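You operate a simulated robot arm through the tools that you are given. There is no shell and no other tool. Be economical: measure what you need, move in short steps, check, and stop when the job is done.

You are at the controls of a simulated two-armed robot. One attempt, no reset.

JOB
Click the red hose end into the blue hand pump.
Fine: handle down first; hold the pump while you push the hose end in; yellow lever down; then stand the pump in the yellow tray. Set down upright: what you pick out.
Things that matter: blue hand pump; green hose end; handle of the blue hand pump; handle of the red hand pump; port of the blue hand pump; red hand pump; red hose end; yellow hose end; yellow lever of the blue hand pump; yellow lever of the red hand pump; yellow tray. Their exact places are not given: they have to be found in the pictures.

The check looks at the end state, three seconds after you hand in, the way a careful person would. Anything else that was tipped, shoved, dropped, spilled or broken makes it a failure.

ROBOT AND FRAMES
Two 6-joint arms with two-finger parallel grippers on one trunk, on a base that drives. Base frame: it is fixed to the floor where the robot stands at the start and does not move with it; the origin is under the middle of the robot, x ahead of it, y to its left, z up. Readings come in m, rad, newtons and seconds.
The left shoulder is at the start at [0.06, 0.187, 1.272], the right one opposite. With the tool pointing down near the work surface each hand reaches from about 0.1 to 0.56 m from the robot's upright axis, wherever it stands, measured 20 degrees to its own side. Places, roughly: handle of the blue hand pump [0.4, 0, 1.1]; handle of the red hand pump [0.4, -0.2, 1.1]; port of the blue hand pump [0.4, 0, 1]; yellow lever of the blue hand pump [0.5, 0, 1]; yellow lever of the red hand pump [0.5, -0.2, 1]; yellow tray [0.9, -0.1, 0.8]. Payload 1.57 kg a hand.
The TCP of each hand is the grasp point between the finger pads, 0.03 m short of the fingertips. In the tool frame z runs along the fingers and y along their closing line. The gripper opens to 0.11 m. The fingers are 0.024 m wide and 0.012 m thick; the gripper's body (0.048 by 0.112 m) begins 0.078 m behind the TCP.
Orientation is that of the tool frame in the base frame, as a unit quaternion [w, x, y, z]. With the fingers straight down and closing along the base's y, the tool's x points along the base's -x, its y along +y and its z along -z.

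CONTROLS
- The arms move only by the tool send_rows. It takes "left_targets", "right_targets" or both (then of equal length, played together; a hand with none holds still); each is a list of rows, each an object (a shift or turn left out is 0, a gripper value left out holds the last) with "hand": the opening, from 0 (shut) to 1 (fully open); "travel": the shift along the tool's x, y, z in m, a list of three; "rot": the turn, a rotation vector about the tool's x, y, z in rad, a list of three. In form: [{"hand": hand, "travel": [tx, ty, tz], "rot": [ax, ay, az]}, ...]. A call has 1 to 10 rows; each row is the pose to reach, as a shift and turn from the pose commanded when the call began, along the tool's axes at that moment. A row lasts 0.2 s, in which the tool goes at most 0.05 m and 0.15 rad; a call with a longer step from one row to the next is refused whole, and so is a gripper value outside its range. A pose out of reach is approached as far as the arm can. The call stops where the force on the tool passes 70 N (or 10 N more than at its start, if that is more) or the arm is blocked; 0.2 s more then pass. The fingers move at their own pace (about 0.153 m/s each) and stop on an object; they squeeze with about 23 N. The grip force told is the motor's: it shows also when the fingers shut on nothing. Time passes only in rows, and 0.2 s behind the last, so rows that repeat a pose let the fingers close. It gives the time, the measured TCP pose, the force on the tool (base axes), the opening and the grip force at its end, in the units of the frame above (readings bear some noise), with the torque about the TCP (base axes, N m) and any sound that the robot's microphone picked up.
- Cameras (640 x 400 px; columns grow to the right, rows downward): "scene" is now at [0.0022, -0.0168, 1.8053]; the picture's right is [-0.32, -0.95, 0.00], its down [-0.79, 0.27, -0.56] and it looks along [0.53, -0.18, -0.83] (base axes); focal length 287 px, centre (320, 200). "left" rides on the left gripper at [0.07, -0.016, -0.141] in its tool frame; the picture's right is [0.23, 0.97, 0.00], its down [-0.85, 0.20, -0.48] and it looks along [-0.47, 0.11, 0.88] (tool axes); focal length 222 px, centre (320, 200). "right" rides on the right gripper at [0.07, 0.016, -0.141] in its tool frame; the picture's right is [-0.23, 0.97, 0.00], its down [-0.86, -0.20, -0.48] and it looks along [-0.47, -0.11, 0.88] (tool axes); focal length 222 px, centre (320, 200).
- capture(camera): a new picture of that camera. It takes no simulated time.
- lift_body(by): slides the trunk up (or, below 0, down) by that many m; the arms and the scene camera ride with it, the base frame stays. It gives what a move gives, with no picture.
- drive_base(legs): drives the robot by 1 to 6 legs, each [ahead, left, turn to the left] in m, m and rad, along the robot's own axes; the way and the turn of a leg run together, so that a leg with both is an arc; at most 1.5 m and 3.142 rad a leg. The arms and the cameras ride along, it lands a little off, and it stops where it bumps. It gives what a move gives.
- pan_tilt(pan, tilt): turns the head with the scene camera to pan (to the left, within 1.501 rad either way) and tilt (down, from -0.506 to 1.204), counted from straight ahead of the robot. It gives what a move gives.
- point_at(camera, pixels): for up to 12 pixels [column, row] of the newest picture of that camera ("zoom" is the newest enlarged one), the place [x, y, z] in the base frame of the surface seen there, good to about 0.002 m, but the place of the scene camera against the robot may be out by one fixed shift of up to 0.012 m in any direction. It takes no simulated time.
- zoom(camera, box): a new picture of the part [left, top, right, bottom] of that camera's present view, enlarged. It takes no simulated time.
- close_job(): hands the job in; it is judged then, once.

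Go step by step. Measure first, check grasps and placings, and put right what went wrong. The budget is 80 turns and 78 pictures, counting those below and the enlarged ones. Unless the task says otherwise, let go and move clear before handing in, and close with one line.

The tools are called after ">>>" as name(argument=value, ...) on one line, values as JSON. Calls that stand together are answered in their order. send_rows: Moves the arms, as the interface text tells. Its arguments: {"type":"object","properties":{"left_targets":{"type":"array"},"right_targets":{"type":"array"}},"required":[]} The other tools are called the same way: lift_body (by) slides the trunk up or down; drive_base (legs) drives the base; pan_tilt (pan, tilt) turns the head that bears the scene camera; capture (camera) takes a picture; point_at (camera, pixels) gives the place of the surface under pixels of a picture; zoom (camera, box) takes an enlarged picture of a part of a camera's view; close_job () hands the job in.

At the start:

```text
t: 0.0
left_position: [0.3977, 0.0792, 1.3755]
left_tcp_rot: [-0.001, 0.0, 1.0, 0.0]
left_contact_force: [0.5, -0.2, -0.1]
left_torque: [-0.02, 0.01, 0.0]
left_gripper_width: 0.1099
left_grasp_force: 0.0
right_position: [0.4164, -0.2998, 1.3239]
right_tcp_rot: [0.0, 0.0, 1.0, 0.0]
right_contact_force: [-0.5, 0.6, -0.4]
right_torque: [-0.01, 0.0, 0.03]
right_gripper_width: 0.11
right_grasp_force: 0.1
trunk travel left (down, up): [-0.9, 0.09]
robot x, y, heading: [-0.0002, -0.0012, 0.002]
head pan, tilt: [-0.326, 0.977]
```

scene: 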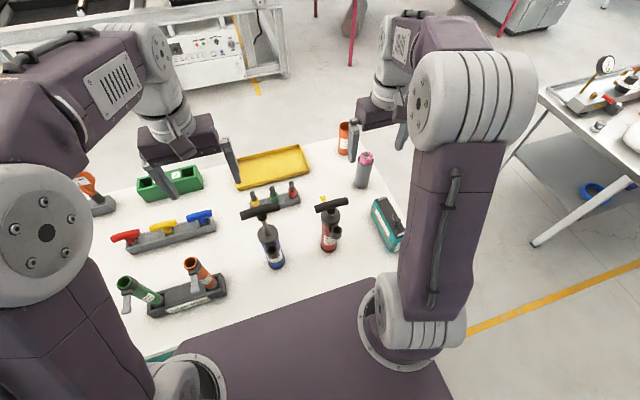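
right: 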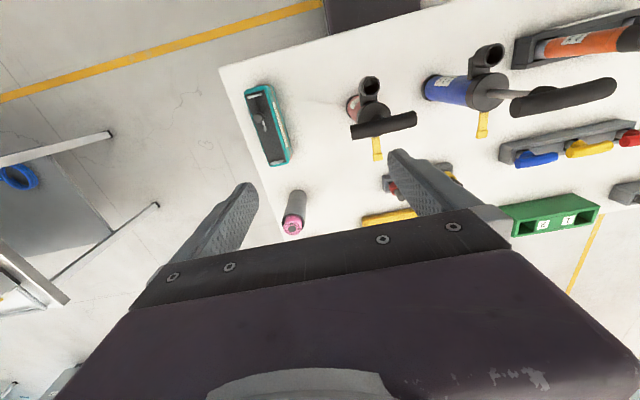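
left: 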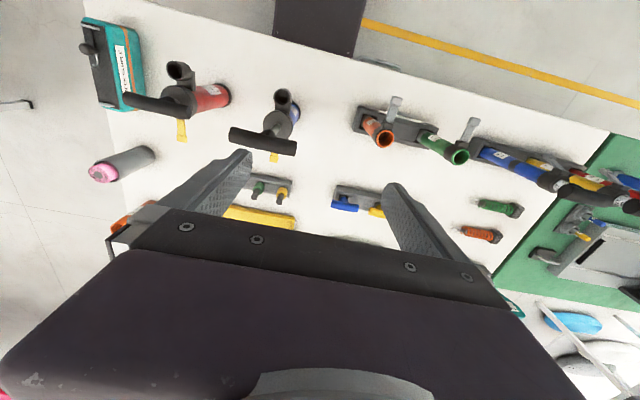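

The scene picture shows the blue pump near (270,240), the red pump near (330,225), a rack of three hose ends near (275,198) and the tray near (272,167). I'll enlarge these to measure them.

>>> zoom(camera="scene", box=[220, 170, 360, 280])

>>> zoom(camera="left", box=[80, 50, 320, 230])

```text
3.64 times, centred on (290, 225) of scene
```

zoom: 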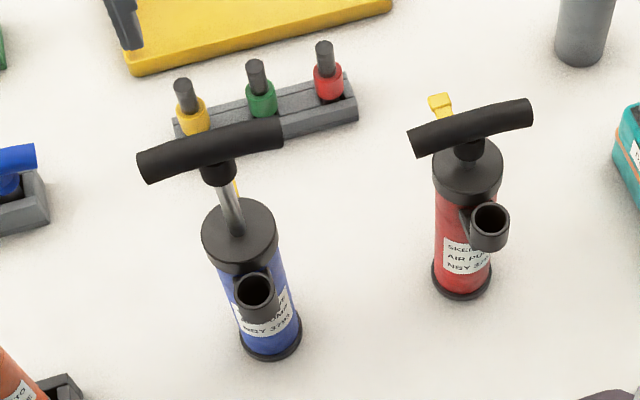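

```text
2.22 times, centred on (200, 140) of left
```

zoom: 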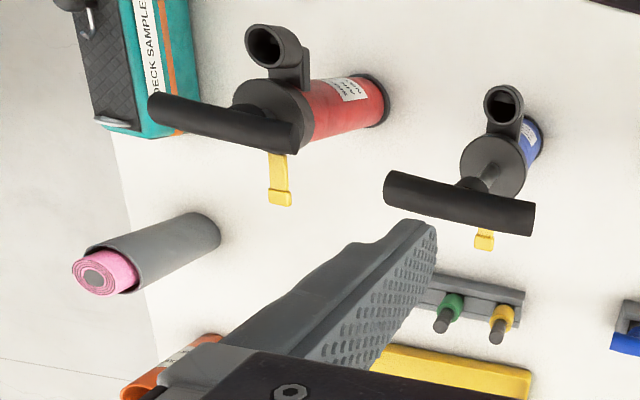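

The blue pump's handle is up and its port faces the robot; the red hose end is the right-hand one in the rack. I'll measure points in the left zoom, then again in a scene zoom.

>>> point_at(camera="zoom", pixels=[[393, 190], [460, 204], [527, 218], [486, 98], [503, 122], [522, 102], [505, 88], [500, 150], [540, 145], [484, 240], [445, 323], [496, 337]])

>>> zoom(camera="scene", box=[230, 190, 320, 250])

```text
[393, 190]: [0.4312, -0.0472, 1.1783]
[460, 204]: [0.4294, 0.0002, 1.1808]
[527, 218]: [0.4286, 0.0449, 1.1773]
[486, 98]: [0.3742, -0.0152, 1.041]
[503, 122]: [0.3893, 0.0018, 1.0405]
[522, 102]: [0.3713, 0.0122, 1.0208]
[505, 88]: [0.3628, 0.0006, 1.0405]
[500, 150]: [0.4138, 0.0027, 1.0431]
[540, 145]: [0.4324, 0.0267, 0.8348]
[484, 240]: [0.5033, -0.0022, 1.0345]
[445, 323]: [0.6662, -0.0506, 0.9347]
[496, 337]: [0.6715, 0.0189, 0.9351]
```

```text
6.67 times, centred on (275, 220) of scene
```

zoom: 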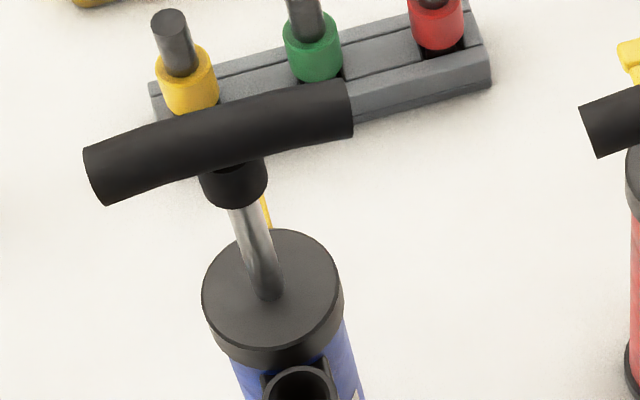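

The port's rim lies level at z≈1.041 around (0.376, 0.000), so it opens upward; the handle bar is at z≈1.18 and the lever tip at (0.503, -0.002, 1.035). I'll measure the red hose end, the rack and the tray in the scene view, and look around the table.

>>> zoom(camera="scene", box=[220, 130, 380, 230])

>>> point_at(camera="scene", pixels=[[237, 187], [300, 150], [312, 172], [272, 168], [240, 160], [110, 190], [330, 150], [378, 270], [400, 260], [180, 345], [310, 145], [150, 360]])

>>> capture(camera="right")

```text
4.00 times, centred on (300, 180) of scene
```

zoom: 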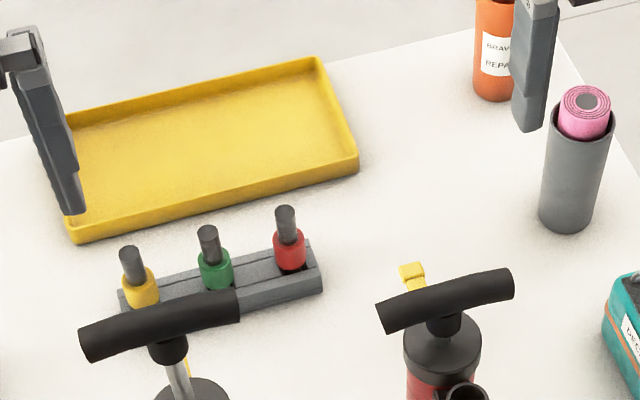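

```text
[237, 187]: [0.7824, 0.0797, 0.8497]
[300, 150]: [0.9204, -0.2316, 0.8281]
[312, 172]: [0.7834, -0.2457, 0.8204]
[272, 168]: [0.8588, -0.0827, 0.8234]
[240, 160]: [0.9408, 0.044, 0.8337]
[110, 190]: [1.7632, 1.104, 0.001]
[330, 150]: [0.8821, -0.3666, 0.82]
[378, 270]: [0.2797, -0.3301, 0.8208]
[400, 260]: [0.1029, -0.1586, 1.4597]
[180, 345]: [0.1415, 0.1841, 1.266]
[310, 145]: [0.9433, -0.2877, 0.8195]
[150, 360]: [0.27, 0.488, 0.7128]
```

```text
70 pictures are left
```

right: 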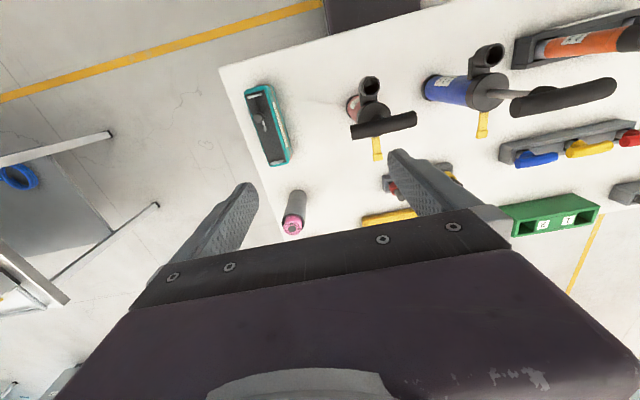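

The tray spans about x 0.78–0.94, y −0.24–0.06, and the red hose end stands at (285,225) in the zoom. I'll measure the hose ends in that zoom.

>>> point_at(camera="zoom", pixels=[[285, 211], [285, 225], [288, 238], [289, 256], [290, 268], [208, 232], [131, 252], [300, 290], [312, 265], [352, 155], [318, 62], [75, 235]])

>>> pan_tilt(pan=0.0, tilt=0.75)

>>> capture(camera="scene")

```text
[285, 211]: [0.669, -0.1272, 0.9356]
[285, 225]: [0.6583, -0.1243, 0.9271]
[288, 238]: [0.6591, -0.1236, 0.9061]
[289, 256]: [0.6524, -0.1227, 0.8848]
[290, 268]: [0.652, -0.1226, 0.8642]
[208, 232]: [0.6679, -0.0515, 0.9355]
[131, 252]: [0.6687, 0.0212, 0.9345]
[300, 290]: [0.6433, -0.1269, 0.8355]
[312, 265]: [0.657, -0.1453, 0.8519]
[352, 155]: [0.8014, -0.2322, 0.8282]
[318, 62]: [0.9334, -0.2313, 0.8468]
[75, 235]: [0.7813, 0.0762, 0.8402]
```

```text
t: 0.8
left_position: [0.3981, 0.0793, 1.3761]
left_tcp_rot: [0.0, -0.001, 1.0, 0.0]
left_contact_force: [-0.4, 0.1, 0.8]
left_torque: [0.01, -0.01, -0.03]
left_gripper_width: 0.1102
left_grasp_force: 0.1
right_position: [0.4152, -0.3009, 1.3241]
right_tcp_rot: [0.0, 0.0, 1.0, -0.001]
right_contact_force: [0.3, 0.5, 0.2]
right_torque: [0.02, 0.02, 0.01]
right_gripper_width: 0.1099
right_grasp_force: 0.0
trunk travel left (down, up): [-0.9, 0.09]
robot x, y, heading: [-0.002, 0.002, -0.001]
head pan, tilt: [0.0, 0.75]
```

```text
69 pictures are left
```

scene: 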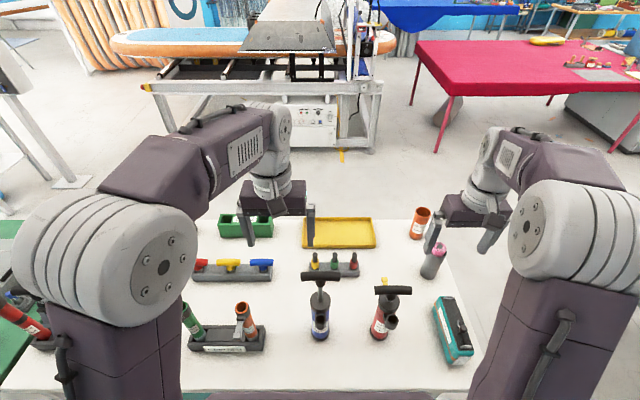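

The table is clear in this view: pumps at (320,310) and (380,310), rack at (335,265), tray at (340,232). I'll look down to see how close the base is to the table edge and whether there is room to drive ahead.

>>> pan_tilt(pan=0.0, tilt=1.2)

>>> capture(camera="scene")

```text
t: 1.7
left_position: [0.3989, 0.0801, 1.3751]
left_tcp_rot: [-0.001, -0.001, 1.0, -0.001]
left_contact_force: [-0.3, 0.0, -1.6]
left_torque: [0.0, -0.01, 0.04]
left_gripper_width: 0.11
left_grasp_force: 0.1
right_position: [0.4159, -0.2992, 1.3254]
right_tcp_rot: [0.0, 0.0, 1.0, 0.0]
right_contact_force: [-1.1, -0.6, 0.4]
right_torque: [-0.03, 0.01, 0.02]
right_gripper_width: 0.11
right_grasp_force: 0.0
trunk travel left (down, up): [-0.9, 0.09]
robot x, y, heading: [-0.0024, 0.0033, -0.002]
head pan, tilt: [0.0, 1.201]
```

```text
68 pictures are left
```

scene: 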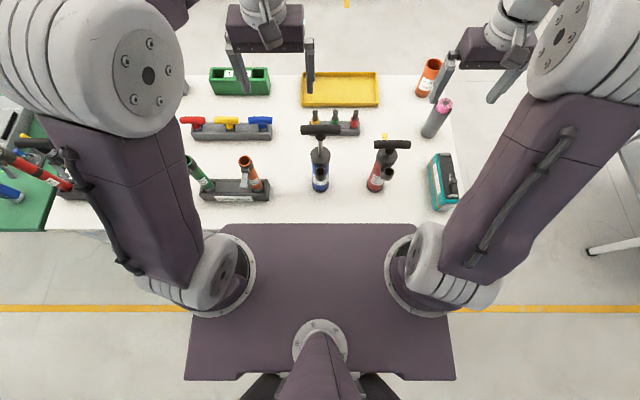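

>>> point_at(camera="scene", pixels=[[320, 227], [320, 300], [450, 370], [300, 222], [120, 228], [460, 205], [450, 250], [240, 228], [405, 226], [460, 120], [160, 180], [320, 72]])

```text
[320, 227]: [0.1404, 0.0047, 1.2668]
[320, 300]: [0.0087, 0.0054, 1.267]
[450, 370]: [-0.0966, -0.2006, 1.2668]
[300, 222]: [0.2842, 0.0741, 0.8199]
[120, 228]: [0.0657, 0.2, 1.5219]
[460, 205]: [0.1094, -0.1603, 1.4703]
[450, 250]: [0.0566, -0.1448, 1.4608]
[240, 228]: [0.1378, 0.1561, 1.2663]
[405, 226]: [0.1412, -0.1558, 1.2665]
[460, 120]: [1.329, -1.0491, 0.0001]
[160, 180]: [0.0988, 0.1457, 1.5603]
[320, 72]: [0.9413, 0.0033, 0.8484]
```

The trunk plate (z≈1.267) reaches x≈0.14 and the table edge is near x≈0.27. I'll measure the clutter left of the blue pump, where the left arm would come in.

>>> point_at(camera="scene", pixels=[[245, 160], [258, 188], [268, 188], [268, 197], [190, 160], [262, 120], [270, 135], [320, 185], [384, 180], [404, 146], [332, 118], [319, 190]])

>>> zoom(camera="scene", box=[180, 100, 420, 230])

```text
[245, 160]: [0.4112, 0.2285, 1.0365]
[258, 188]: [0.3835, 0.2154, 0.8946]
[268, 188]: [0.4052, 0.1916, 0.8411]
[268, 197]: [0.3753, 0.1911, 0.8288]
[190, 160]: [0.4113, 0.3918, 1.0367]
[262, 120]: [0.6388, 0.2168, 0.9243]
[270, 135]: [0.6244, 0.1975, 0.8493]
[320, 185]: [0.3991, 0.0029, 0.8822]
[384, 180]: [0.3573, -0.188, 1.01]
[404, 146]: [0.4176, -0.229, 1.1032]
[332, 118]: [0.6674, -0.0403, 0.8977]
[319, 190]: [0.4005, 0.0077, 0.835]
```

```text
2.67 times, centred on (300, 165) of scene
```

zoom: 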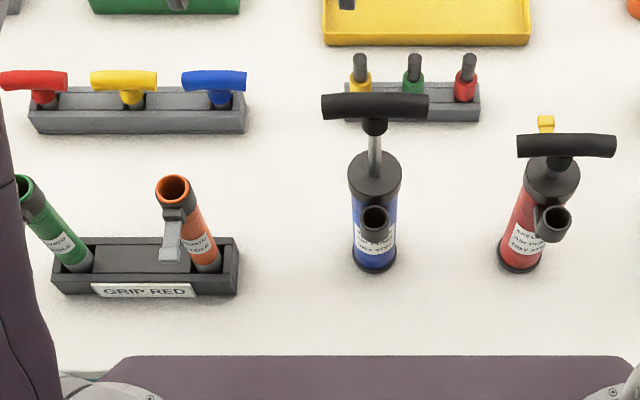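

The orange tube in its block sits at y≥0.19, so the left arm must come at the pump from the front. First I'll press the handle down with the left hand's shut fingers over (0.432, 0.000).

>>> send_rows(left_targets=[{"hand": 0, "travel": [-0.017, -0.04, 0]}, {"hand": 0, "travel": [-0.034, -0.079, 0]}, {"hand": 0, "travel": [-0.034, -0.079, 0.04]}, {"hand": 0, "travel": [-0.034, -0.079, 0.08]}, {"hand": 0, "travel": [-0.034, -0.079, 0.11]}, {"hand": 0, "travel": [-0.034, -0.079, 0.14]}])

>>> capture(camera="left")

```text
t: 3.1
left_position: [0.433, 0.0028, 1.2363]
left_tcp_rot: [0.0, 0.0, 1.0, 0.0]
left_contact_force: [0.3, -0.2, -0.5]
left_torque: [-0.02, 0.01, 0.0]
left_gripper_width: 0.0
left_grasp_force: 20.7
right_position: [0.4166, -0.2997, 1.3247]
right_tcp_rot: [-0.001, 0.0, 1.0, 0.0]
right_contact_force: [-0.4, -0.3, -0.2]
right_torque: [-0.04, 0.02, 0.01]
right_gripper_width: 0.11
right_grasp_force: 0.1
trunk travel left (down, up): [-0.9, 0.09]
robot x, y, heading: [0.0001, -0.0006, 0.002]
head pan, tilt: [0.0, 1.201]
```

```text
66 pictures are left
```

left: 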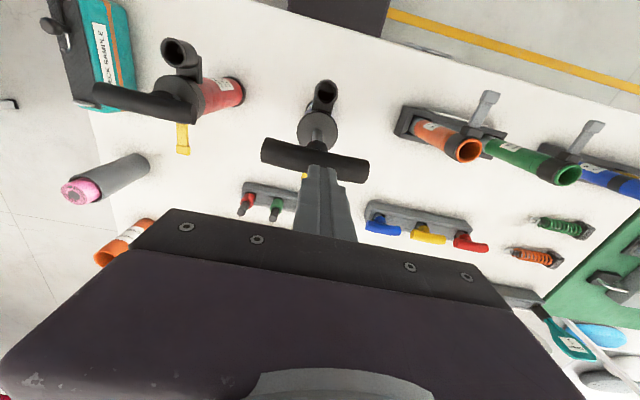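

The fingertips at (318,175) are over the middle of the handle bar. I'll press down in small steps, expecting about 0.08 m of stroke.

>>> send_rows(left_targets=[{"travel": [0, 0.002, 0.015]}, {"travel": [0, 0.002, 0.025]}, {"travel": [0, 0.002, 0.035]}, {"travel": [0, 0.002, 0.045]}, {"travel": [0, 0.002, 0.055]}, {"travel": [0, 0.002, 0.065]}, {"travel": [0, 0.002, 0.075]}, {"travel": [0, 0.002, 0.085]}, {"travel": [0, 0.002, 0.095]}, {"travel": [0, 0.002, 0.105]}])

>>> capture(camera="scene")

```text
t: 5.5
left_position: [0.4394, 0.0009, 1.1401]
left_tcp_rot: [0.014, 0.001, 1.0, -0.006]
left_contact_force: [-3.8, 3.5, 62.4]
left_torque: [0.19, 0.17, -0.06]
left_gripper_width: 0.0002
left_grasp_force: 21.3
right_position: [0.4128, -0.2984, 1.3271]
right_tcp_rot: [0.002, 0.0, 1.0, 0.0]
right_contact_force: [0.8, -0.4, -0.3]
right_torque: [-0.01, 0.09, -0.01]
right_gripper_width: 0.1101
right_grasp_force: 0.1
trunk travel left (down, up): [-0.9, 0.09]
robot x, y, heading: [0.003, 0.002, -0.0]
head pan, tilt: [0.0, 1.201]
stopped in row 10 (left hand): the force on the tool passed its limit (the readings are from after the stop); the commanded pose is now the measured one
```

```text
65 pictures are left
```

scene: 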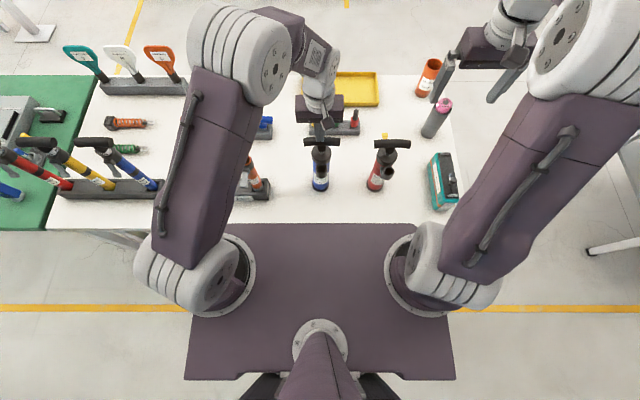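

The handle stopped hard with the tip at z≈1.11, matching the red pump's pressed handle. I'll raise the left hand and check that the handle stays down.

>>> send_rows(left_targets=[{"travel": [0, 0, -0.03]}, {"travel": [0, 0, -0.07]}, {"travel": [0.01, 0.04, -0.12]}, {"travel": [0.03, 0.08, -0.16]}, {"travel": [0.05, 0.12, -0.2]}, {"travel": [0.05, 0.16, -0.22], "hand": 1}])

>>> zoom(camera="left", box=[140, 20, 380, 170])

>>> zoom(camera="scene", box=[240, 60, 480, 230])

```text
refused: row 3 steps farther than a row can; nothing moved
```

```text
2.67 times, centred on (260, 95) of left
```

zoom: 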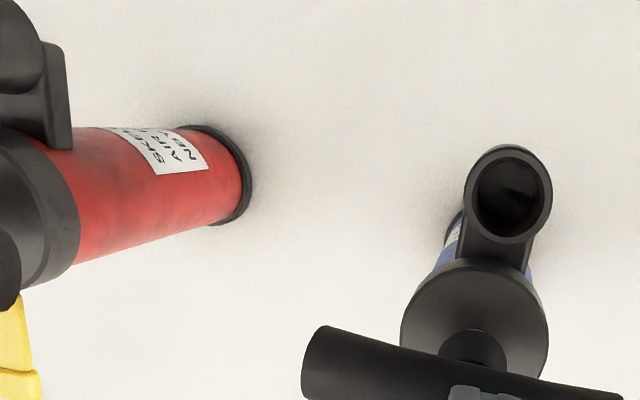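

```text
2.35 times, centred on (360, 145) of scene
```

zoom: 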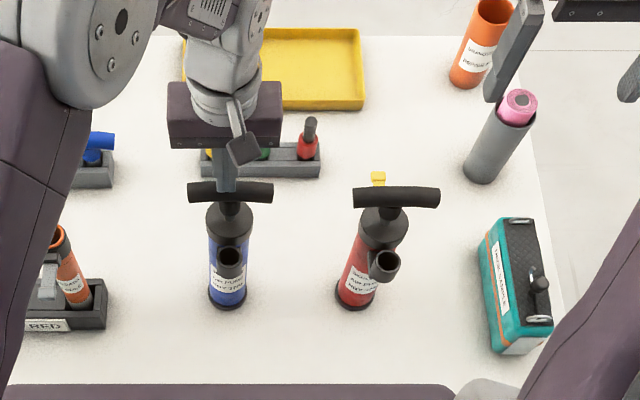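

The handle bar now sits just above the cap. The rows were too long, so I'll retreat in smaller ones.

>>> send_rows(left_targets=[{"travel": [0, 0, -0.03]}, {"travel": [0, 0, -0.07]}, {"travel": [0, 0.0, -0.11]}, {"travel": [0.0, 0.03, -0.14]}, {"travel": [0.01, 0.06, -0.17]}, {"travel": [0.02, 0.08, -0.2]}, {"travel": [0.03, 0.1, -0.22], "hand": 1}])

>>> capture(camera="left")

>>> zoom(camera="left", box=[160, 40, 320, 140])

```text
t: 7.1
left_position: [0.4044, 0.102, 1.3537]
left_tcp_rot: [0.008, -0.001, 1.0, -0.004]
left_contact_force: [0.1, 0.6, -0.9]
left_torque: [0.0, -0.02, 0.02]
left_gripper_width: 0.1102
left_grasp_force: 0.9
right_position: [0.4149, -0.3003, 1.3255]
right_tcp_rot: [0.0, 0.0, 1.0, 0.0]
right_contact_force: [0.5, 0.9, 0.4]
right_torque: [0.0, 0.02, 0.0]
right_gripper_width: 0.1097
right_grasp_force: 0.1
trunk travel left (down, up): [-0.9, 0.09]
robot x, y, heading: [-0.0005, 0.0026, -0.001]
head pan, tilt: [0.0, 1.201]
```

```text
62 pictures are left
```

left: 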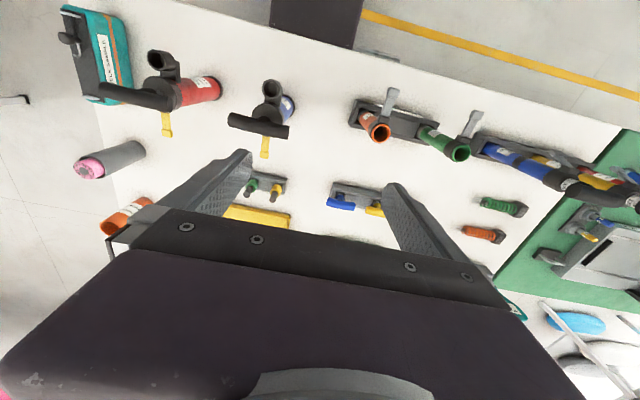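

```text
4.00 times, centred on (240, 90) of left
```

zoom: 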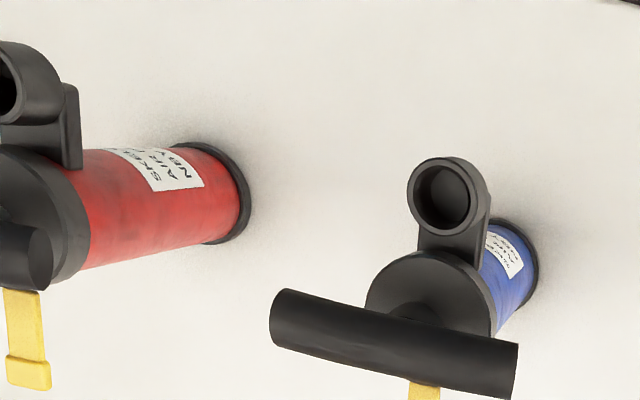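

>>> point_at(camera="zoom", pixels=[[411, 195], [475, 198], [443, 162], [443, 230], [446, 200], [395, 335], [275, 315], [515, 365], [425, 390], [450, 260], [538, 270], [518, 232]])

>>> zoom(camera="scene", box=[280, 100, 380, 200])

```text
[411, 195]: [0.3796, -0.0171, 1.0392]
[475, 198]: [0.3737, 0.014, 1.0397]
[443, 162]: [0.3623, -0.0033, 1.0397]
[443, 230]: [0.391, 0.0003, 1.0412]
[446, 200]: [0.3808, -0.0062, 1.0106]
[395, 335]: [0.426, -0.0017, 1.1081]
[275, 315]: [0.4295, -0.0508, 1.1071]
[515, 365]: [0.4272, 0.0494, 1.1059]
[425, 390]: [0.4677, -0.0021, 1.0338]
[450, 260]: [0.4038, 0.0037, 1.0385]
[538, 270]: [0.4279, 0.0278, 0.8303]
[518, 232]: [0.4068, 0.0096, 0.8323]
```

```text
4.00 times, centred on (330, 150) of scene
```

zoom: 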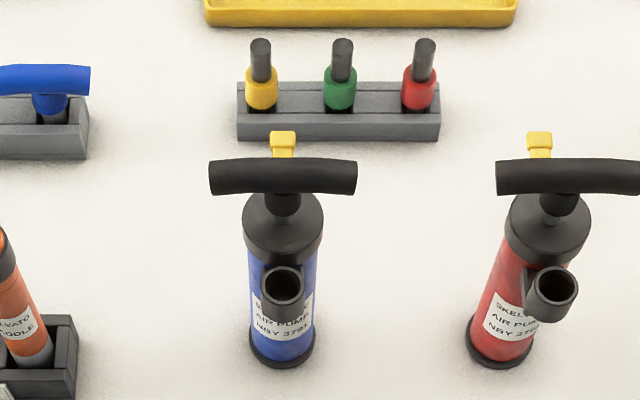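

The handle is down (z≈1.107). The port centre is (0.3765, −0.0015, 1.040). Next I'll move the right hand toward a spot above the red hose end near (0.663, −0.125), to see how far it reaches.

>>> send_rows(right_targets=[{"hand": 0.45, "travel": [-0.035, 0.025, 0]}, {"travel": [-0.07, 0.05, 0]}, {"travel": [-0.105, 0.075, 0]}, {"travel": [-0.14, 0.1, 0]}, {"travel": [-0.175, 0.125, 0]}, {"travel": [-0.21, 0.15, 0.0]}, {"travel": [-0.248, 0.175, 0.0]}, {"travel": [-0.248, 0.175, 0.045]}, {"travel": [-0.248, 0.175, 0.09]}, {"travel": [-0.248, 0.175, 0.135]}])

>>> capture(camera="right")

```text
t: 9.3
left_position: [0.4052, 0.1003, 1.352]
left_tcp_rot: [0.009, 0.001, 1.0, -0.004]
left_contact_force: [-0.3, -0.9, -0.3]
left_torque: [-0.02, -0.02, -0.02]
left_gripper_width: 0.1099
left_grasp_force: 0.0
right_position: [0.5931, -0.1336, 1.1851]
right_tcp_rot: [0.0, -0.001, 1.0, 0.0]
right_contact_force: [-0.5, -0.2, 0.0]
right_torque: [0.01, 0.03, -0.02]
right_gripper_width: 0.0494
right_grasp_force: 0.0
right hand out of reach, approached as far as the arm can: row 5, 6, 7, 8, 9, 10
trunk travel left (down, up): [-0.9, 0.09]
robot x, y, heading: [-0.0032, -0.0016, 0.004]
head pan, tilt: [0.0, 1.201]
```

```text
59 pictures are left
```

right: 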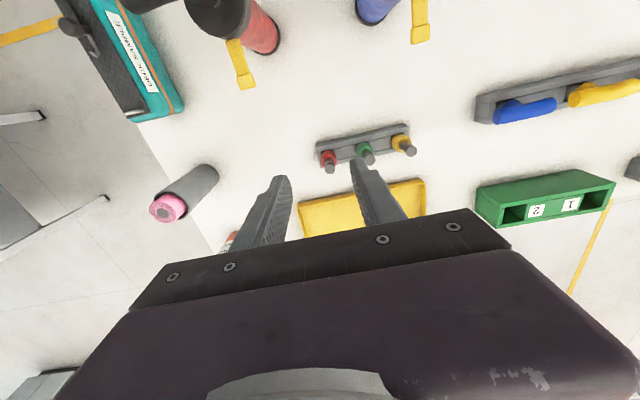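

The right arm stretches only to x≈0.593 at this height. I'll measure the red hose end at (330,165) from this hand camera and then drive ahead about 0.1 m.

>>> zoom(camera="right", box=[300, 110, 420, 185])

>>> drive_base(legs=[[0.05, 0, 0]])

```text
5.33 times, centred on (360, 148) of right
```

zoom: 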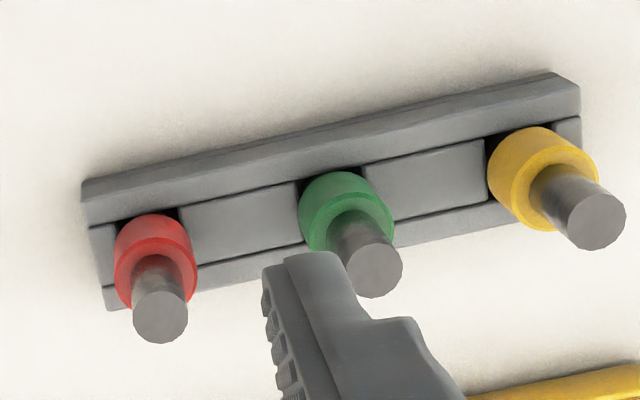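

```text
t: 10.2
left_position: [0.4444, 0.1011, 1.3567]
left_tcp_rot: [0.012, 0.001, 1.0, -0.004]
left_contact_force: [-1.5, -1.0, 0.4]
left_torque: [0.0, -0.13, -0.01]
left_gripper_width: 0.1101
left_grasp_force: 0.0
right_position: [0.6343, -0.1333, 1.1903]
right_tcp_rot: [0.003, 0.0, 1.0, 0.001]
right_contact_force: [-0.8, -0.4, 0.6]
right_torque: [-0.03, -0.09, 0.01]
right_gripper_width: 0.0495
right_grasp_force: 0.1
trunk travel left (down, up): [-0.9, 0.09]
robot x, y, heading: [0.0496, -0.002, 0.0]
head pan, tilt: [0.0, 1.201]
```

Driving ahead was free of bumps (now x=0.050). I'll read the hose end from that zoom and go on another 0.08 m.

>>> point_at(camera="zoom", pixels=[[160, 318], [138, 300], [182, 300], [155, 225], [120, 250], [192, 255], [373, 270], [140, 205], [596, 222]])

>>> drive_base(legs=[[0.08, 0, 0]])

>>> capture(camera="scene")

```text
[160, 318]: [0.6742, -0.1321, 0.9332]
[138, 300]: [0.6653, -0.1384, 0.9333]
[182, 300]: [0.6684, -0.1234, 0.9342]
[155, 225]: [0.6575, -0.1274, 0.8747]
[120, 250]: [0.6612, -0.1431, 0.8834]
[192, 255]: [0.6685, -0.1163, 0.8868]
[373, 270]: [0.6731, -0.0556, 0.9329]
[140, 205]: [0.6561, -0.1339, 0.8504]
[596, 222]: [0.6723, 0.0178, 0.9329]
```

```text
t: 11.3
left_position: [0.5266, 0.0995, 1.355]
left_tcp_rot: [0.012, 0.002, 1.0, -0.003]
left_contact_force: [-0.5, 0.2, 0.4]
left_torque: [0.0, -0.08, -0.01]
left_gripper_width: 0.1101
left_grasp_force: 0.1
right_position: [0.7151, -0.1346, 1.1899]
right_tcp_rot: [0.002, 0.002, 1.0, 0.0]
right_contact_force: [-1.2, 0.2, 0.5]
right_torque: [0.0, -0.06, -0.01]
right_gripper_width: 0.0494
right_grasp_force: 0.0
trunk travel left (down, up): [-0.9, 0.09]
robot x, y, heading: [0.1263, 0.0012, -0.003]
head pan, tilt: [0.0, 1.201]
```

```text
57 pictures are left
```

scene: 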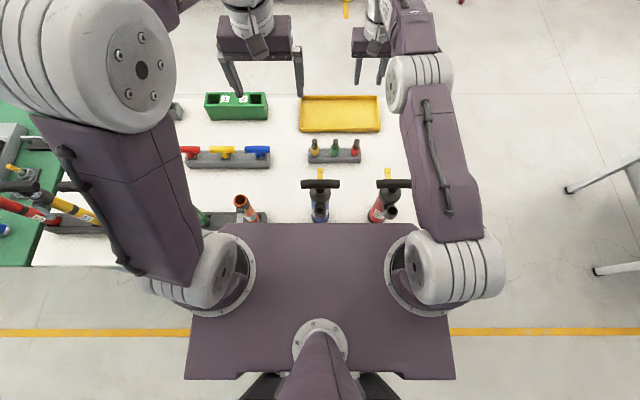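

The robot stands at x≈0.126 with the right hand at (0.715, −0.135). The red stem's axis is (0.671, −0.131) with its top at z≈0.934. I'll hover just above it and check the alignment.

>>> send_rows(right_targets=[{"hand": 0.4, "travel": [0.044, 0.0035, 0]}, {"travel": [0.044, 0.0035, 0.05]}, {"travel": [0.044, 0.0035, 0.1]}, {"travel": [0.044, 0.0035, 0.15]}, {"travel": [0.044, 0.0035, 0.19]}, {"travel": [0.044, 0.0035, 0.21]}])

>>> capture(camera="right")

```text
t: 12.7
left_position: [0.5347, 0.0988, 1.3535]
left_tcp_rot: [0.007, 0.001, 1.0, -0.003]
left_contact_force: [-0.6, -0.4, -0.1]
left_torque: [0.0, 0.02, -0.01]
left_gripper_width: 0.1102
left_grasp_force: 0.1
right_position: [0.6793, -0.1316, 0.9749]
right_tcp_rot: [0.0, 0.002, 1.0, 0.0]
right_contact_force: [-0.4, -0.3, 0.2]
right_torque: [0.0, -0.01, 0.01]
right_gripper_width: 0.0439
right_grasp_force: 0.0
trunk travel left (down, up): [-0.9, 0.09]
robot x, y, heading: [0.1286, 0.0023, -0.005]
head pan, tilt: [0.0, 1.201]
```

```text
56 pictures are left
```

right: 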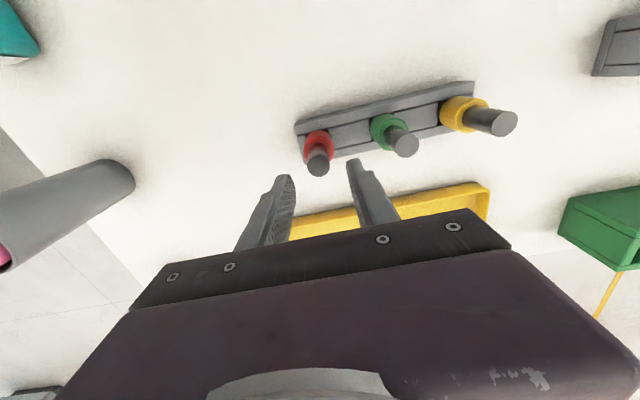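

The fingers straddle the red stem's column; its top is at (318,163). I'll measure it from this close view.

>>> zoom(camera="right", box=[260, 100, 400, 200])

>>> point_at(camera="right", pixels=[[318, 163], [309, 163], [327, 163], [318, 155], [318, 172], [318, 138], [404, 145]])

```text
4.00 times, centred on (330, 150) of right
```

zoom: 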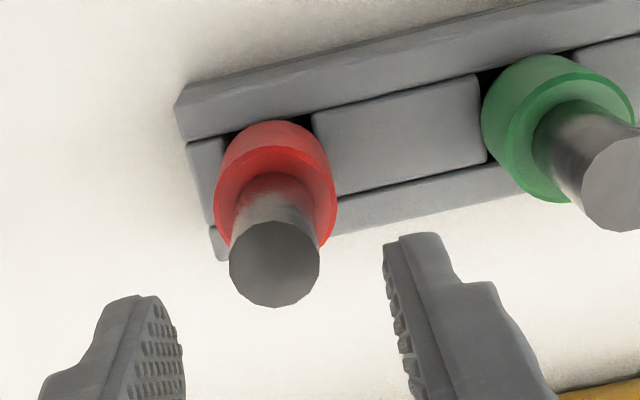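

```text
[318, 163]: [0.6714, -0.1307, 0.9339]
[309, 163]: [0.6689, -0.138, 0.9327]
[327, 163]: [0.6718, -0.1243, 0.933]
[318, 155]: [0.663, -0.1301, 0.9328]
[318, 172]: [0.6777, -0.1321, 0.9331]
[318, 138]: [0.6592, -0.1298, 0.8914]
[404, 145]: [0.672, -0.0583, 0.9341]
```

The stem's axis is (0.671, −0.131) and the collar's top is at z≈0.891. I'll shift 8 mm back, go down to TCP z≈0.926 and close on the stem.

>>> send_rows(right_targets=[{"travel": [0.008, 0, 0]}, {"travel": [0.008, 0, 0.025]}, {"travel": [0.008, 0, 0.048]}, {"travel": [0.008, 0, 0.048], "hand": 0}, {"travel": [0.008, 0, 0.048], "hand": 0}, {"travel": [0.008, 0, 0.048], "hand": 0}])

>>> capture(camera="right")

```text
t: 14.1
left_position: [0.5338, 0.0995, 1.3533]
left_tcp_rot: [0.008, 0.002, 1.0, -0.004]
left_contact_force: [-0.3, -0.8, 0.1]
left_torque: [-0.01, 0.01, 0.0]
left_gripper_width: 0.1099
left_grasp_force: 0.1
right_position: [0.6687, -0.1323, 0.9289]
right_tcp_rot: [-0.001, 0.001, 1.0, -0.001]
right_contact_force: [-0.7, -0.3, 1.0]
right_torque: [0.04, 0.02, -0.03]
right_gripper_width: 0.0185
right_grasp_force: 22.6
trunk travel left (down, up): [-0.9, 0.09]
robot x, y, heading: [0.1247, 0.0018, -0.005]
head pan, tilt: [0.0, 1.201]
```

```text
54 pictures are left
```

right: 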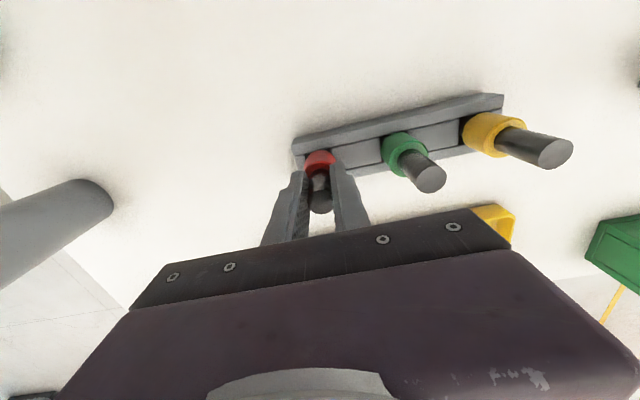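

The fingers closed on the stem (opening 0.0185, 22.6 N). I'll lift it straight out of the rack.

>>> send_rows(right_targets=[{"travel": [0, 0, -0.02]}, {"travel": [0, 0, -0.05]}, {"travel": [0, 0, -0.09]}, {"travel": [0, 0, -0.135]}, {"travel": [0, 0, -0.18]}, {"travel": [0.02, 0, -0.22]}, {"travel": [0.04, 0, -0.25]}, {"travel": [0.06, 0, -0.28]}])

>>> capture(camera="right")

>>> capture(camera="scene")

```text
t: 15.9
left_position: [0.5325, 0.099, 1.3538]
left_tcp_rot: [0.01, 0.001, 1.0, -0.004]
left_contact_force: [-0.1, 0.3, -0.1]
left_torque: [0.02, 0.0, 0.04]
left_gripper_width: 0.1099
left_grasp_force: 0.0
right_position: [0.6056, -0.1314, 1.2096]
right_tcp_rot: [0.0, 0.002, 1.0, -0.001]
right_contact_force: [0.3, 0.1, -0.9]
right_torque: [-0.01, -0.02, 0.04]
right_gripper_width: 0.0186
right_grasp_force: 22.7
trunk travel left (down, up): [-0.9, 0.09]
robot x, y, heading: [0.1257, -0.0039, -0.003]
head pan, tilt: [0.0, 1.201]
```

```text
53 pictures are left
```

right: 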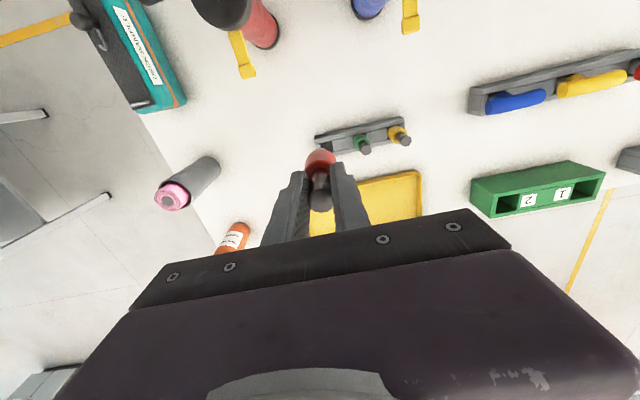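

```text
52 pictures are left
```

scene: 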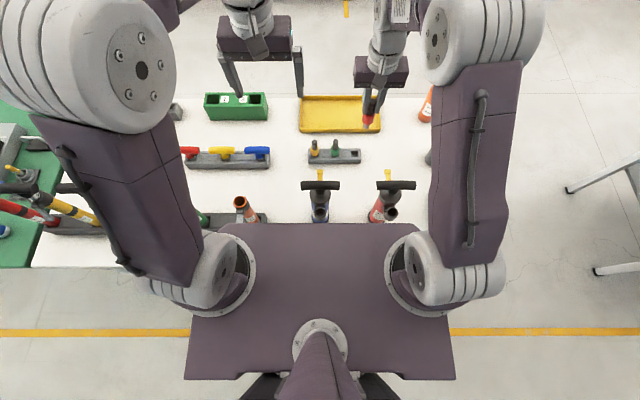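

The red hose end is in the right hand and the rack kept its place. I'll enlarge the view on it to see its lower end.

>>> zoom(camera="scene", box=[340, 70, 400, 140])

>>> drive_base(legs=[[-0.24, 0, 0]])

```text
5.71 times, centred on (370, 105) of scene
```

zoom: 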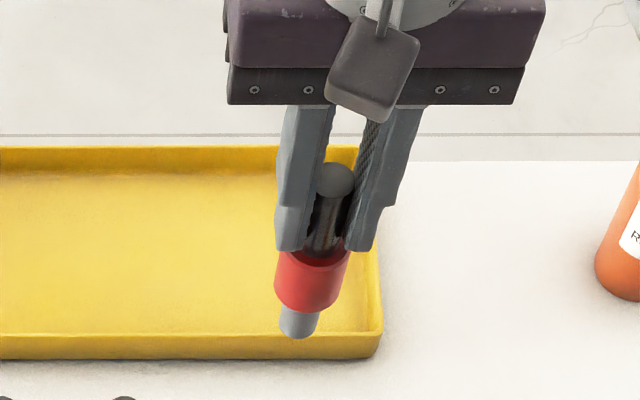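

```text
t: 17.7
left_position: [0.2943, 0.1, 1.352]
left_tcp_rot: [0.007, 0.0, 1.0, -0.003]
left_contact_force: [-0.3, 0.3, -0.6]
left_torque: [0.03, 0.0, -0.01]
left_gripper_width: 0.11
left_grasp_force: 0.0
right_position: [0.3687, -0.1305, 1.209]
right_tcp_rot: [-0.001, 0.001, 1.0, -0.001]
right_contact_force: [0.2, -0.6, 0.5]
right_torque: [-0.01, 0.01, 0.01]
right_gripper_width: 0.0184
right_grasp_force: 23.7
trunk travel left (down, up): [-0.9, 0.09]
robot x, y, heading: [-0.1125, 0.0001, -0.002]
head pan, tilt: [0.0, 1.201]
```

The lower grey nipple sits below the red collar and should go into the port. The robot is back at x≈−0.11. Now I'll tip the left hand forward to horizontal, in the air, for gripping the barrel from the front.

>>> send_rows(left_targets=[{"travel": [-0.018, 0.005, 0.0], "rot": [0, -0.14, 0]}, {"travel": [-0.036, 0.01, 0.01], "rot": [0, -0.28, 0]}, {"travel": [-0.054, 0.015, 0.02], "rot": [0, -0.42, 0]}, {"travel": [-0.072, 0.02, 0.03], "rot": [0, -0.56, 0]}, {"travel": [-0.09, 0.025, 0.04], "rot": [0, -0.7, 0]}, {"travel": [-0.108, 0.03, 0.05], "rot": [0, -0.84, 0]}, {"travel": [-0.126, 0.035, 0.06], "rot": [0, -0.98, 0]}, {"travel": [-0.144, 0.04, 0.07], "rot": [0, -1.12, 0]}, {"travel": [-0.15, 0.045, 0.08], "rot": [0, -1.26, 0]}, {"travel": [-0.15, 0.05, 0.09], "rot": [0, -1.4, 0]}])

>>> capture(camera="scene")

```text
t: 19.9
left_position: [0.4698, 0.1236, 1.2987]
left_tcp_rot: [0.643, 0.015, 0.765, 0.028]
left_contact_force: [0.7, -0.7, 0.2]
left_torque: [0.0, 0.0, 0.01]
left_gripper_width: 0.1101
left_grasp_force: 0.1
left hand out of reach, approached as far as the arm can: row 5, 6, 7, 8, 9, 10
right_position: [0.3644, -0.1299, 1.2076]
right_tcp_rot: [0.0, 0.001, 1.0, 0.0]
right_contact_force: [0.0, -0.6, -0.3]
right_torque: [-0.01, 0.01, -0.02]
right_gripper_width: 0.0186
right_grasp_force: 22.8
trunk travel left (down, up): [-0.9, 0.09]
robot x, y, heading: [-0.116, -0.0027, -0.004]
head pan, tilt: [0.0, 1.201]
```

```text
50 pictures are left
```

scene: 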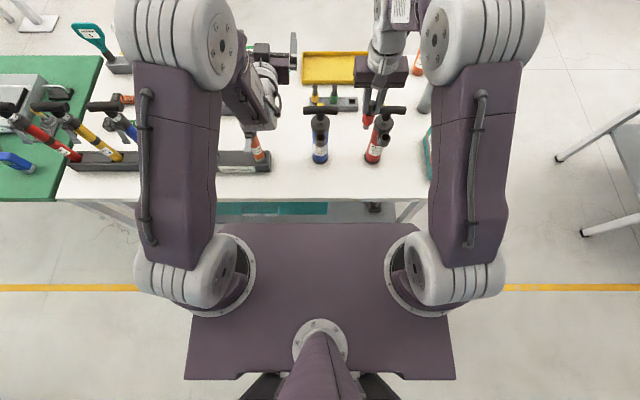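

The left hand now points ahead at (0.470, 0.124, 1.299), close to its fold limit. I'll drive back 0.13 m so the arm is less folded, lower it in front of the pump, and let the base make the approach.

>>> drive_base(legs=[[-0.13, 0, 0]])

>>> send_rows(left_targets=[{"travel": [0.04, 0.0, 0.0], "rot": [0, -0.1, 0]}, {"travel": [0.08, 0, 0.0], "rot": [0, -0.17, 0]}, {"travel": [0.12, 0, 0.0], "rot": [0, -0.17, 0]}, {"travel": [0.16, 0, 0.0], "rot": [0, -0.17, 0]}, {"travel": [0.2, 0, 0.0], "rot": [0, -0.17, 0]}])

>>> capture(camera="scene")

```text
t: 21.2
left_position: [0.342, 0.1245, 1.2997]
left_tcp_rot: [0.642, 0.016, 0.766, 0.027]
left_contact_force: [-0.6, -0.5, -0.2]
left_torque: [-0.04, -0.02, -0.01]
left_gripper_width: 0.1097
left_grasp_force: 0.1
right_position: [0.2355, -0.1311, 1.2071]
right_tcp_rot: [-0.001, 0.002, 1.0, 0.001]
right_contact_force: [0.4, -0.2, -1.0]
right_torque: [0.03, 0.0, 0.03]
right_gripper_width: 0.0186
right_grasp_force: 23.0
trunk travel left (down, up): [-0.9, 0.09]
robot x, y, heading: [-0.2451, -0.0018, -0.007]
head pan, tilt: [0.0, 1.201]
```

```text
t: 22.4
left_position: [0.3561, 0.1156, 1.0986]
left_tcp_rot: [0.704, 0.043, 0.706, 0.061]
left_contact_force: [0.2, -1.0, 0.5]
left_torque: [0.0, -0.08, 0.0]
left_gripper_width: 0.1099
left_grasp_force: 0.2
left hand out of reach, approached as far as the arm can: row 1, 2, 3, 4, 5
right_position: [0.2363, -0.1311, 1.2076]
right_tcp_rot: [-0.001, 0.002, 1.0, 0.0]
right_contact_force: [-0.2, 0.5, -1.5]
right_torque: [0.03, 0.02, -0.01]
right_gripper_width: 0.0185
right_grasp_force: 22.7
trunk travel left (down, up): [-0.9, 0.09]
robot x, y, heading: [-0.2444, 0.001, -0.003]
head pan, tilt: [0.0, 1.201]
```

```text
49 pictures are left
```

scene: 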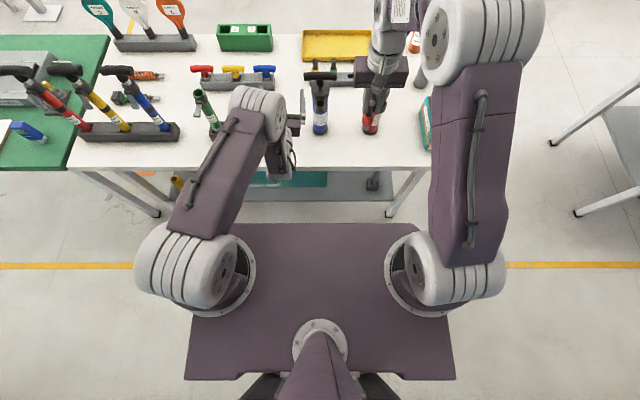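

The hand is at (0.356, 0.116, 1.099) but rolled by about 0.15 rad because the arm is too folded. I'll back off another 0.08 m, raise the trunk, and lower the hand in front of the pump to see if the roll clears.

>>> drive_base(legs=[[-0.08, 0, 0]])

>>> lift_body(by=0.085)

>>> send_rows(left_targets=[{"travel": [0.03, -0.015, 0.0]}, {"travel": [0.06, -0.03, 0.0]}, {"travel": [0.09, -0.045, 0.0]}, {"travel": [0.12, -0.06, 0.0]}, {"travel": [0.15, -0.06, 0.0]}])

```text
t: 23.4
left_position: [0.2792, 0.1152, 1.0953]
left_tcp_rot: [0.702, 0.044, 0.708, 0.059]
left_contact_force: [1.2, 0.6, -1.4]
left_torque: [0.0, -0.03, -0.02]
left_gripper_width: 0.11
left_grasp_force: 0.1
right_position: [0.1602, -0.1303, 1.2063]
right_tcp_rot: [-0.004, 0.002, 1.0, 0.0]
right_contact_force: [0.4, 0.8, -1.0]
right_torque: [-0.03, 0.04, 0.04]
right_gripper_width: 0.0183
right_grasp_force: 23.3
trunk travel left (down, up): [-0.9, 0.09]
robot x, y, heading: [-0.3279, 0.0024, -0.004]
head pan, tilt: [0.0, 1.201]
```

```text
t: 24.6
left_position: [0.2745, 0.1141, 1.183]
left_tcp_rot: [0.703, 0.043, 0.707, 0.06]
left_contact_force: [0.3, 0.2, -0.1]
left_torque: [0.02, 0.01, 0.01]
left_gripper_width: 0.1099
left_grasp_force: 0.0
right_position: [0.1548, -0.1309, 1.2924]
right_tcp_rot: [-0.001, 0.002, 1.0, 0.0]
right_contact_force: [-0.2, -0.5, -1.1]
right_torque: [0.02, 0.04, 0.0]
right_gripper_width: 0.018
right_grasp_force: 23.4
trunk travel left (down, up): [-0.985, 0.005]
robot x, y, heading: [-0.3267, 0.0005, -0.003]
head pan, tilt: [0.0, 1.201]
```

```text
t: 25.8
left_position: [0.2744, 0.0812, 1.0275]
left_tcp_rot: [0.703, 0.045, 0.707, 0.059]
left_contact_force: [0.1, 0.6, 0.3]
left_torque: [0.02, 0.0, 0.02]
left_gripper_width: 0.11
left_grasp_force: 0.0
right_position: [0.1535, -0.1295, 1.2936]
right_tcp_rot: [-0.001, 0.002, 1.0, 0.0]
right_contact_force: [-1.0, 0.2, -0.6]
right_torque: [0.02, -0.03, 0.0]
right_gripper_width: 0.0179
right_grasp_force: 23.2
trunk travel left (down, up): [-0.985, 0.005]
robot x, y, heading: [-0.3246, 0.0014, -0.007]
head pan, tilt: [0.0, 1.201]
```

The pose is in reach now, and the roll is just carried in the command. I'll turn the roll back by −0.147 about the tool's z, then yaw about 0.25 rad to the right while lowering to z≈0.93 and centring on y≈0.

>>> send_rows(left_targets=[{"rot": [0, 0, -0.075]}, {"rot": [0, 0, -0.147]}])

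>>> send_rows(left_targets=[{"travel": [0.0, -0.04, -0.01], "rot": [0.12, 0, 0]}, {"travel": [0.0, -0.08, -0.02], "rot": [0.25, 0, 0]}, {"travel": [0.05, -0.08, -0.02], "rot": [0.25, 0, 0]}, {"travel": [0.095, -0.08, -0.02], "rot": [0.25, 0, 0]}])

>>> capture(camera="left")

>>> capture(camera="scene")

```text
t: 26.4
left_position: [0.2743, 0.0782, 1.0276]
left_tcp_rot: [0.706, -0.008, 0.708, 0.007]
left_contact_force: [0.0, 0.0, -0.2]
left_torque: [0.0, 0.02, -0.03]
left_gripper_width: 0.1101
left_grasp_force: 0.1
right_position: [0.1532, -0.1314, 1.2935]
right_tcp_rot: [-0.001, 0.002, 1.0, 0.0]
right_contact_force: [0.2, 0.0, -1.0]
right_torque: [0.06, -0.02, -0.05]
right_gripper_width: 0.0184
right_grasp_force: 23.1
trunk travel left (down, up): [-0.985, 0.005]
robot x, y, heading: [-0.326, 0.0029, -0.001]
head pan, tilt: [0.0, 1.201]
```

```text
t: 27.4
left_position: [0.2243, -0.0001, 0.9975]
left_tcp_rot: [0.701, 0.08, 0.704, -0.08]
left_contact_force: [-0.6, 0.5, 0.7]
left_torque: [0.02, 0.02, -0.02]
left_gripper_width: 0.1102
left_grasp_force: 0.0
left hand out of reach, approached as far as the arm can: row 1, 2, 3, 4
right_position: [0.1541, -0.1307, 1.2938]
right_tcp_rot: [-0.001, 0.002, 1.0, 0.001]
right_contact_force: [0.2, -0.8, -0.1]
right_torque: [-0.03, 0.02, -0.01]
right_gripper_width: 0.0182
right_grasp_force: 23.3
trunk travel left (down, up): [-0.985, 0.005]
robot x, y, heading: [-0.3226, -0.0013, -0.008]
head pan, tilt: [0.0, 1.201]
```

```text
48 pictures are left
```

left: 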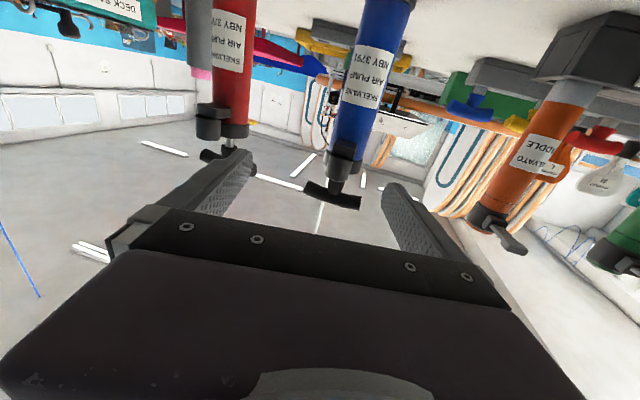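

```text
47 pictures are left
```

scene: 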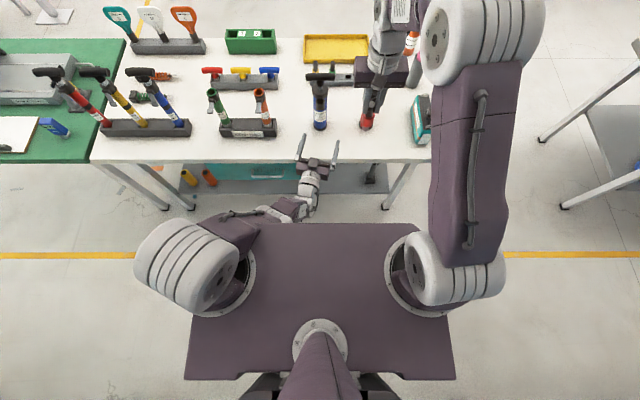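

The hand is now level, yawed 13° right and centred at y=0, but 0.07 m too high for the arm. I'll lower the trunk 0.07 m instead and look again.

>>> lift_body(by=-0.07)

>>> capture(camera="left")

```text
t: 28.5
left_position: [0.2256, 0.0002, 0.928]
left_tcp_rot: [0.701, 0.08, 0.704, -0.08]
left_contact_force: [-0.8, -0.2, 0.6]
left_torque: [0.01, 0.0, 0.02]
left_gripper_width: 0.11
left_grasp_force: 0.0
right_position: [0.1536, -0.1309, 1.2237]
right_tcp_rot: [0.0, 0.002, 1.0, 0.0]
right_contact_force: [0.5, 0.5, -0.4]
right_torque: [-0.01, 0.0, 0.01]
right_gripper_width: 0.0179
right_grasp_force: 22.7
trunk travel left (down, up): [-0.915, 0.075]
robot x, y, heading: [-0.3237, 0.0005, -0.001]
head pan, tilt: [0.0, 1.201]
```

```text
46 pictures are left
```

left: 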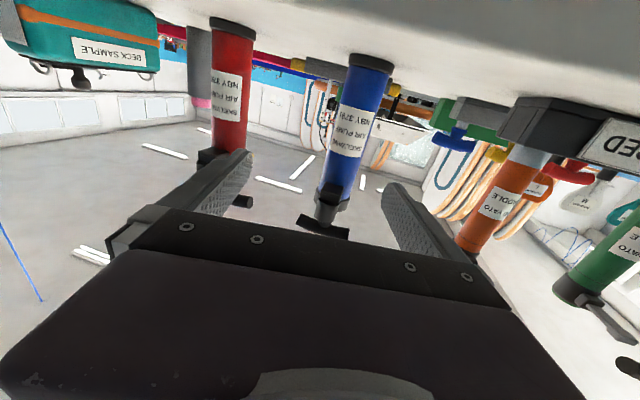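

>>> zoom(camera="left", box=[280, 40, 420, 250])

>>> point_at(camera="left", pixels=[[345, 100], [388, 110], [365, 105], [372, 60], [325, 190], [345, 190], [335, 215], [310, 222], [360, 160]])

```text
1.90 times, centred on (350, 145) of left
```

zoom: 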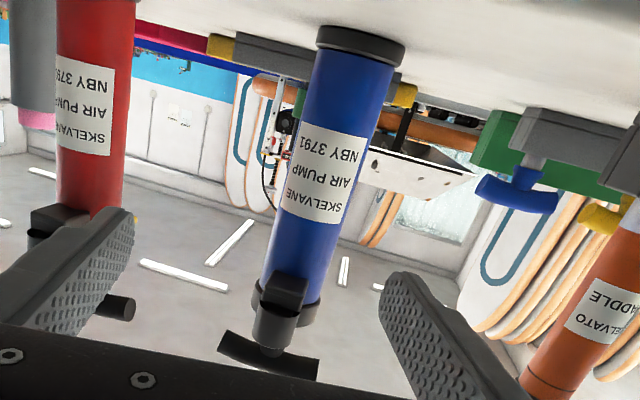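

```text
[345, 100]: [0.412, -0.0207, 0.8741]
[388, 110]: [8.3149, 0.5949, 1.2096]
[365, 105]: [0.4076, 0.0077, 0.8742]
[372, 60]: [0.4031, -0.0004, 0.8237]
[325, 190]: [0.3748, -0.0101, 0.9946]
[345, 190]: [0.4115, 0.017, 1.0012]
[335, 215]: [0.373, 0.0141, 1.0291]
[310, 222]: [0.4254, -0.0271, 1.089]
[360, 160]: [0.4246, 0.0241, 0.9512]
```

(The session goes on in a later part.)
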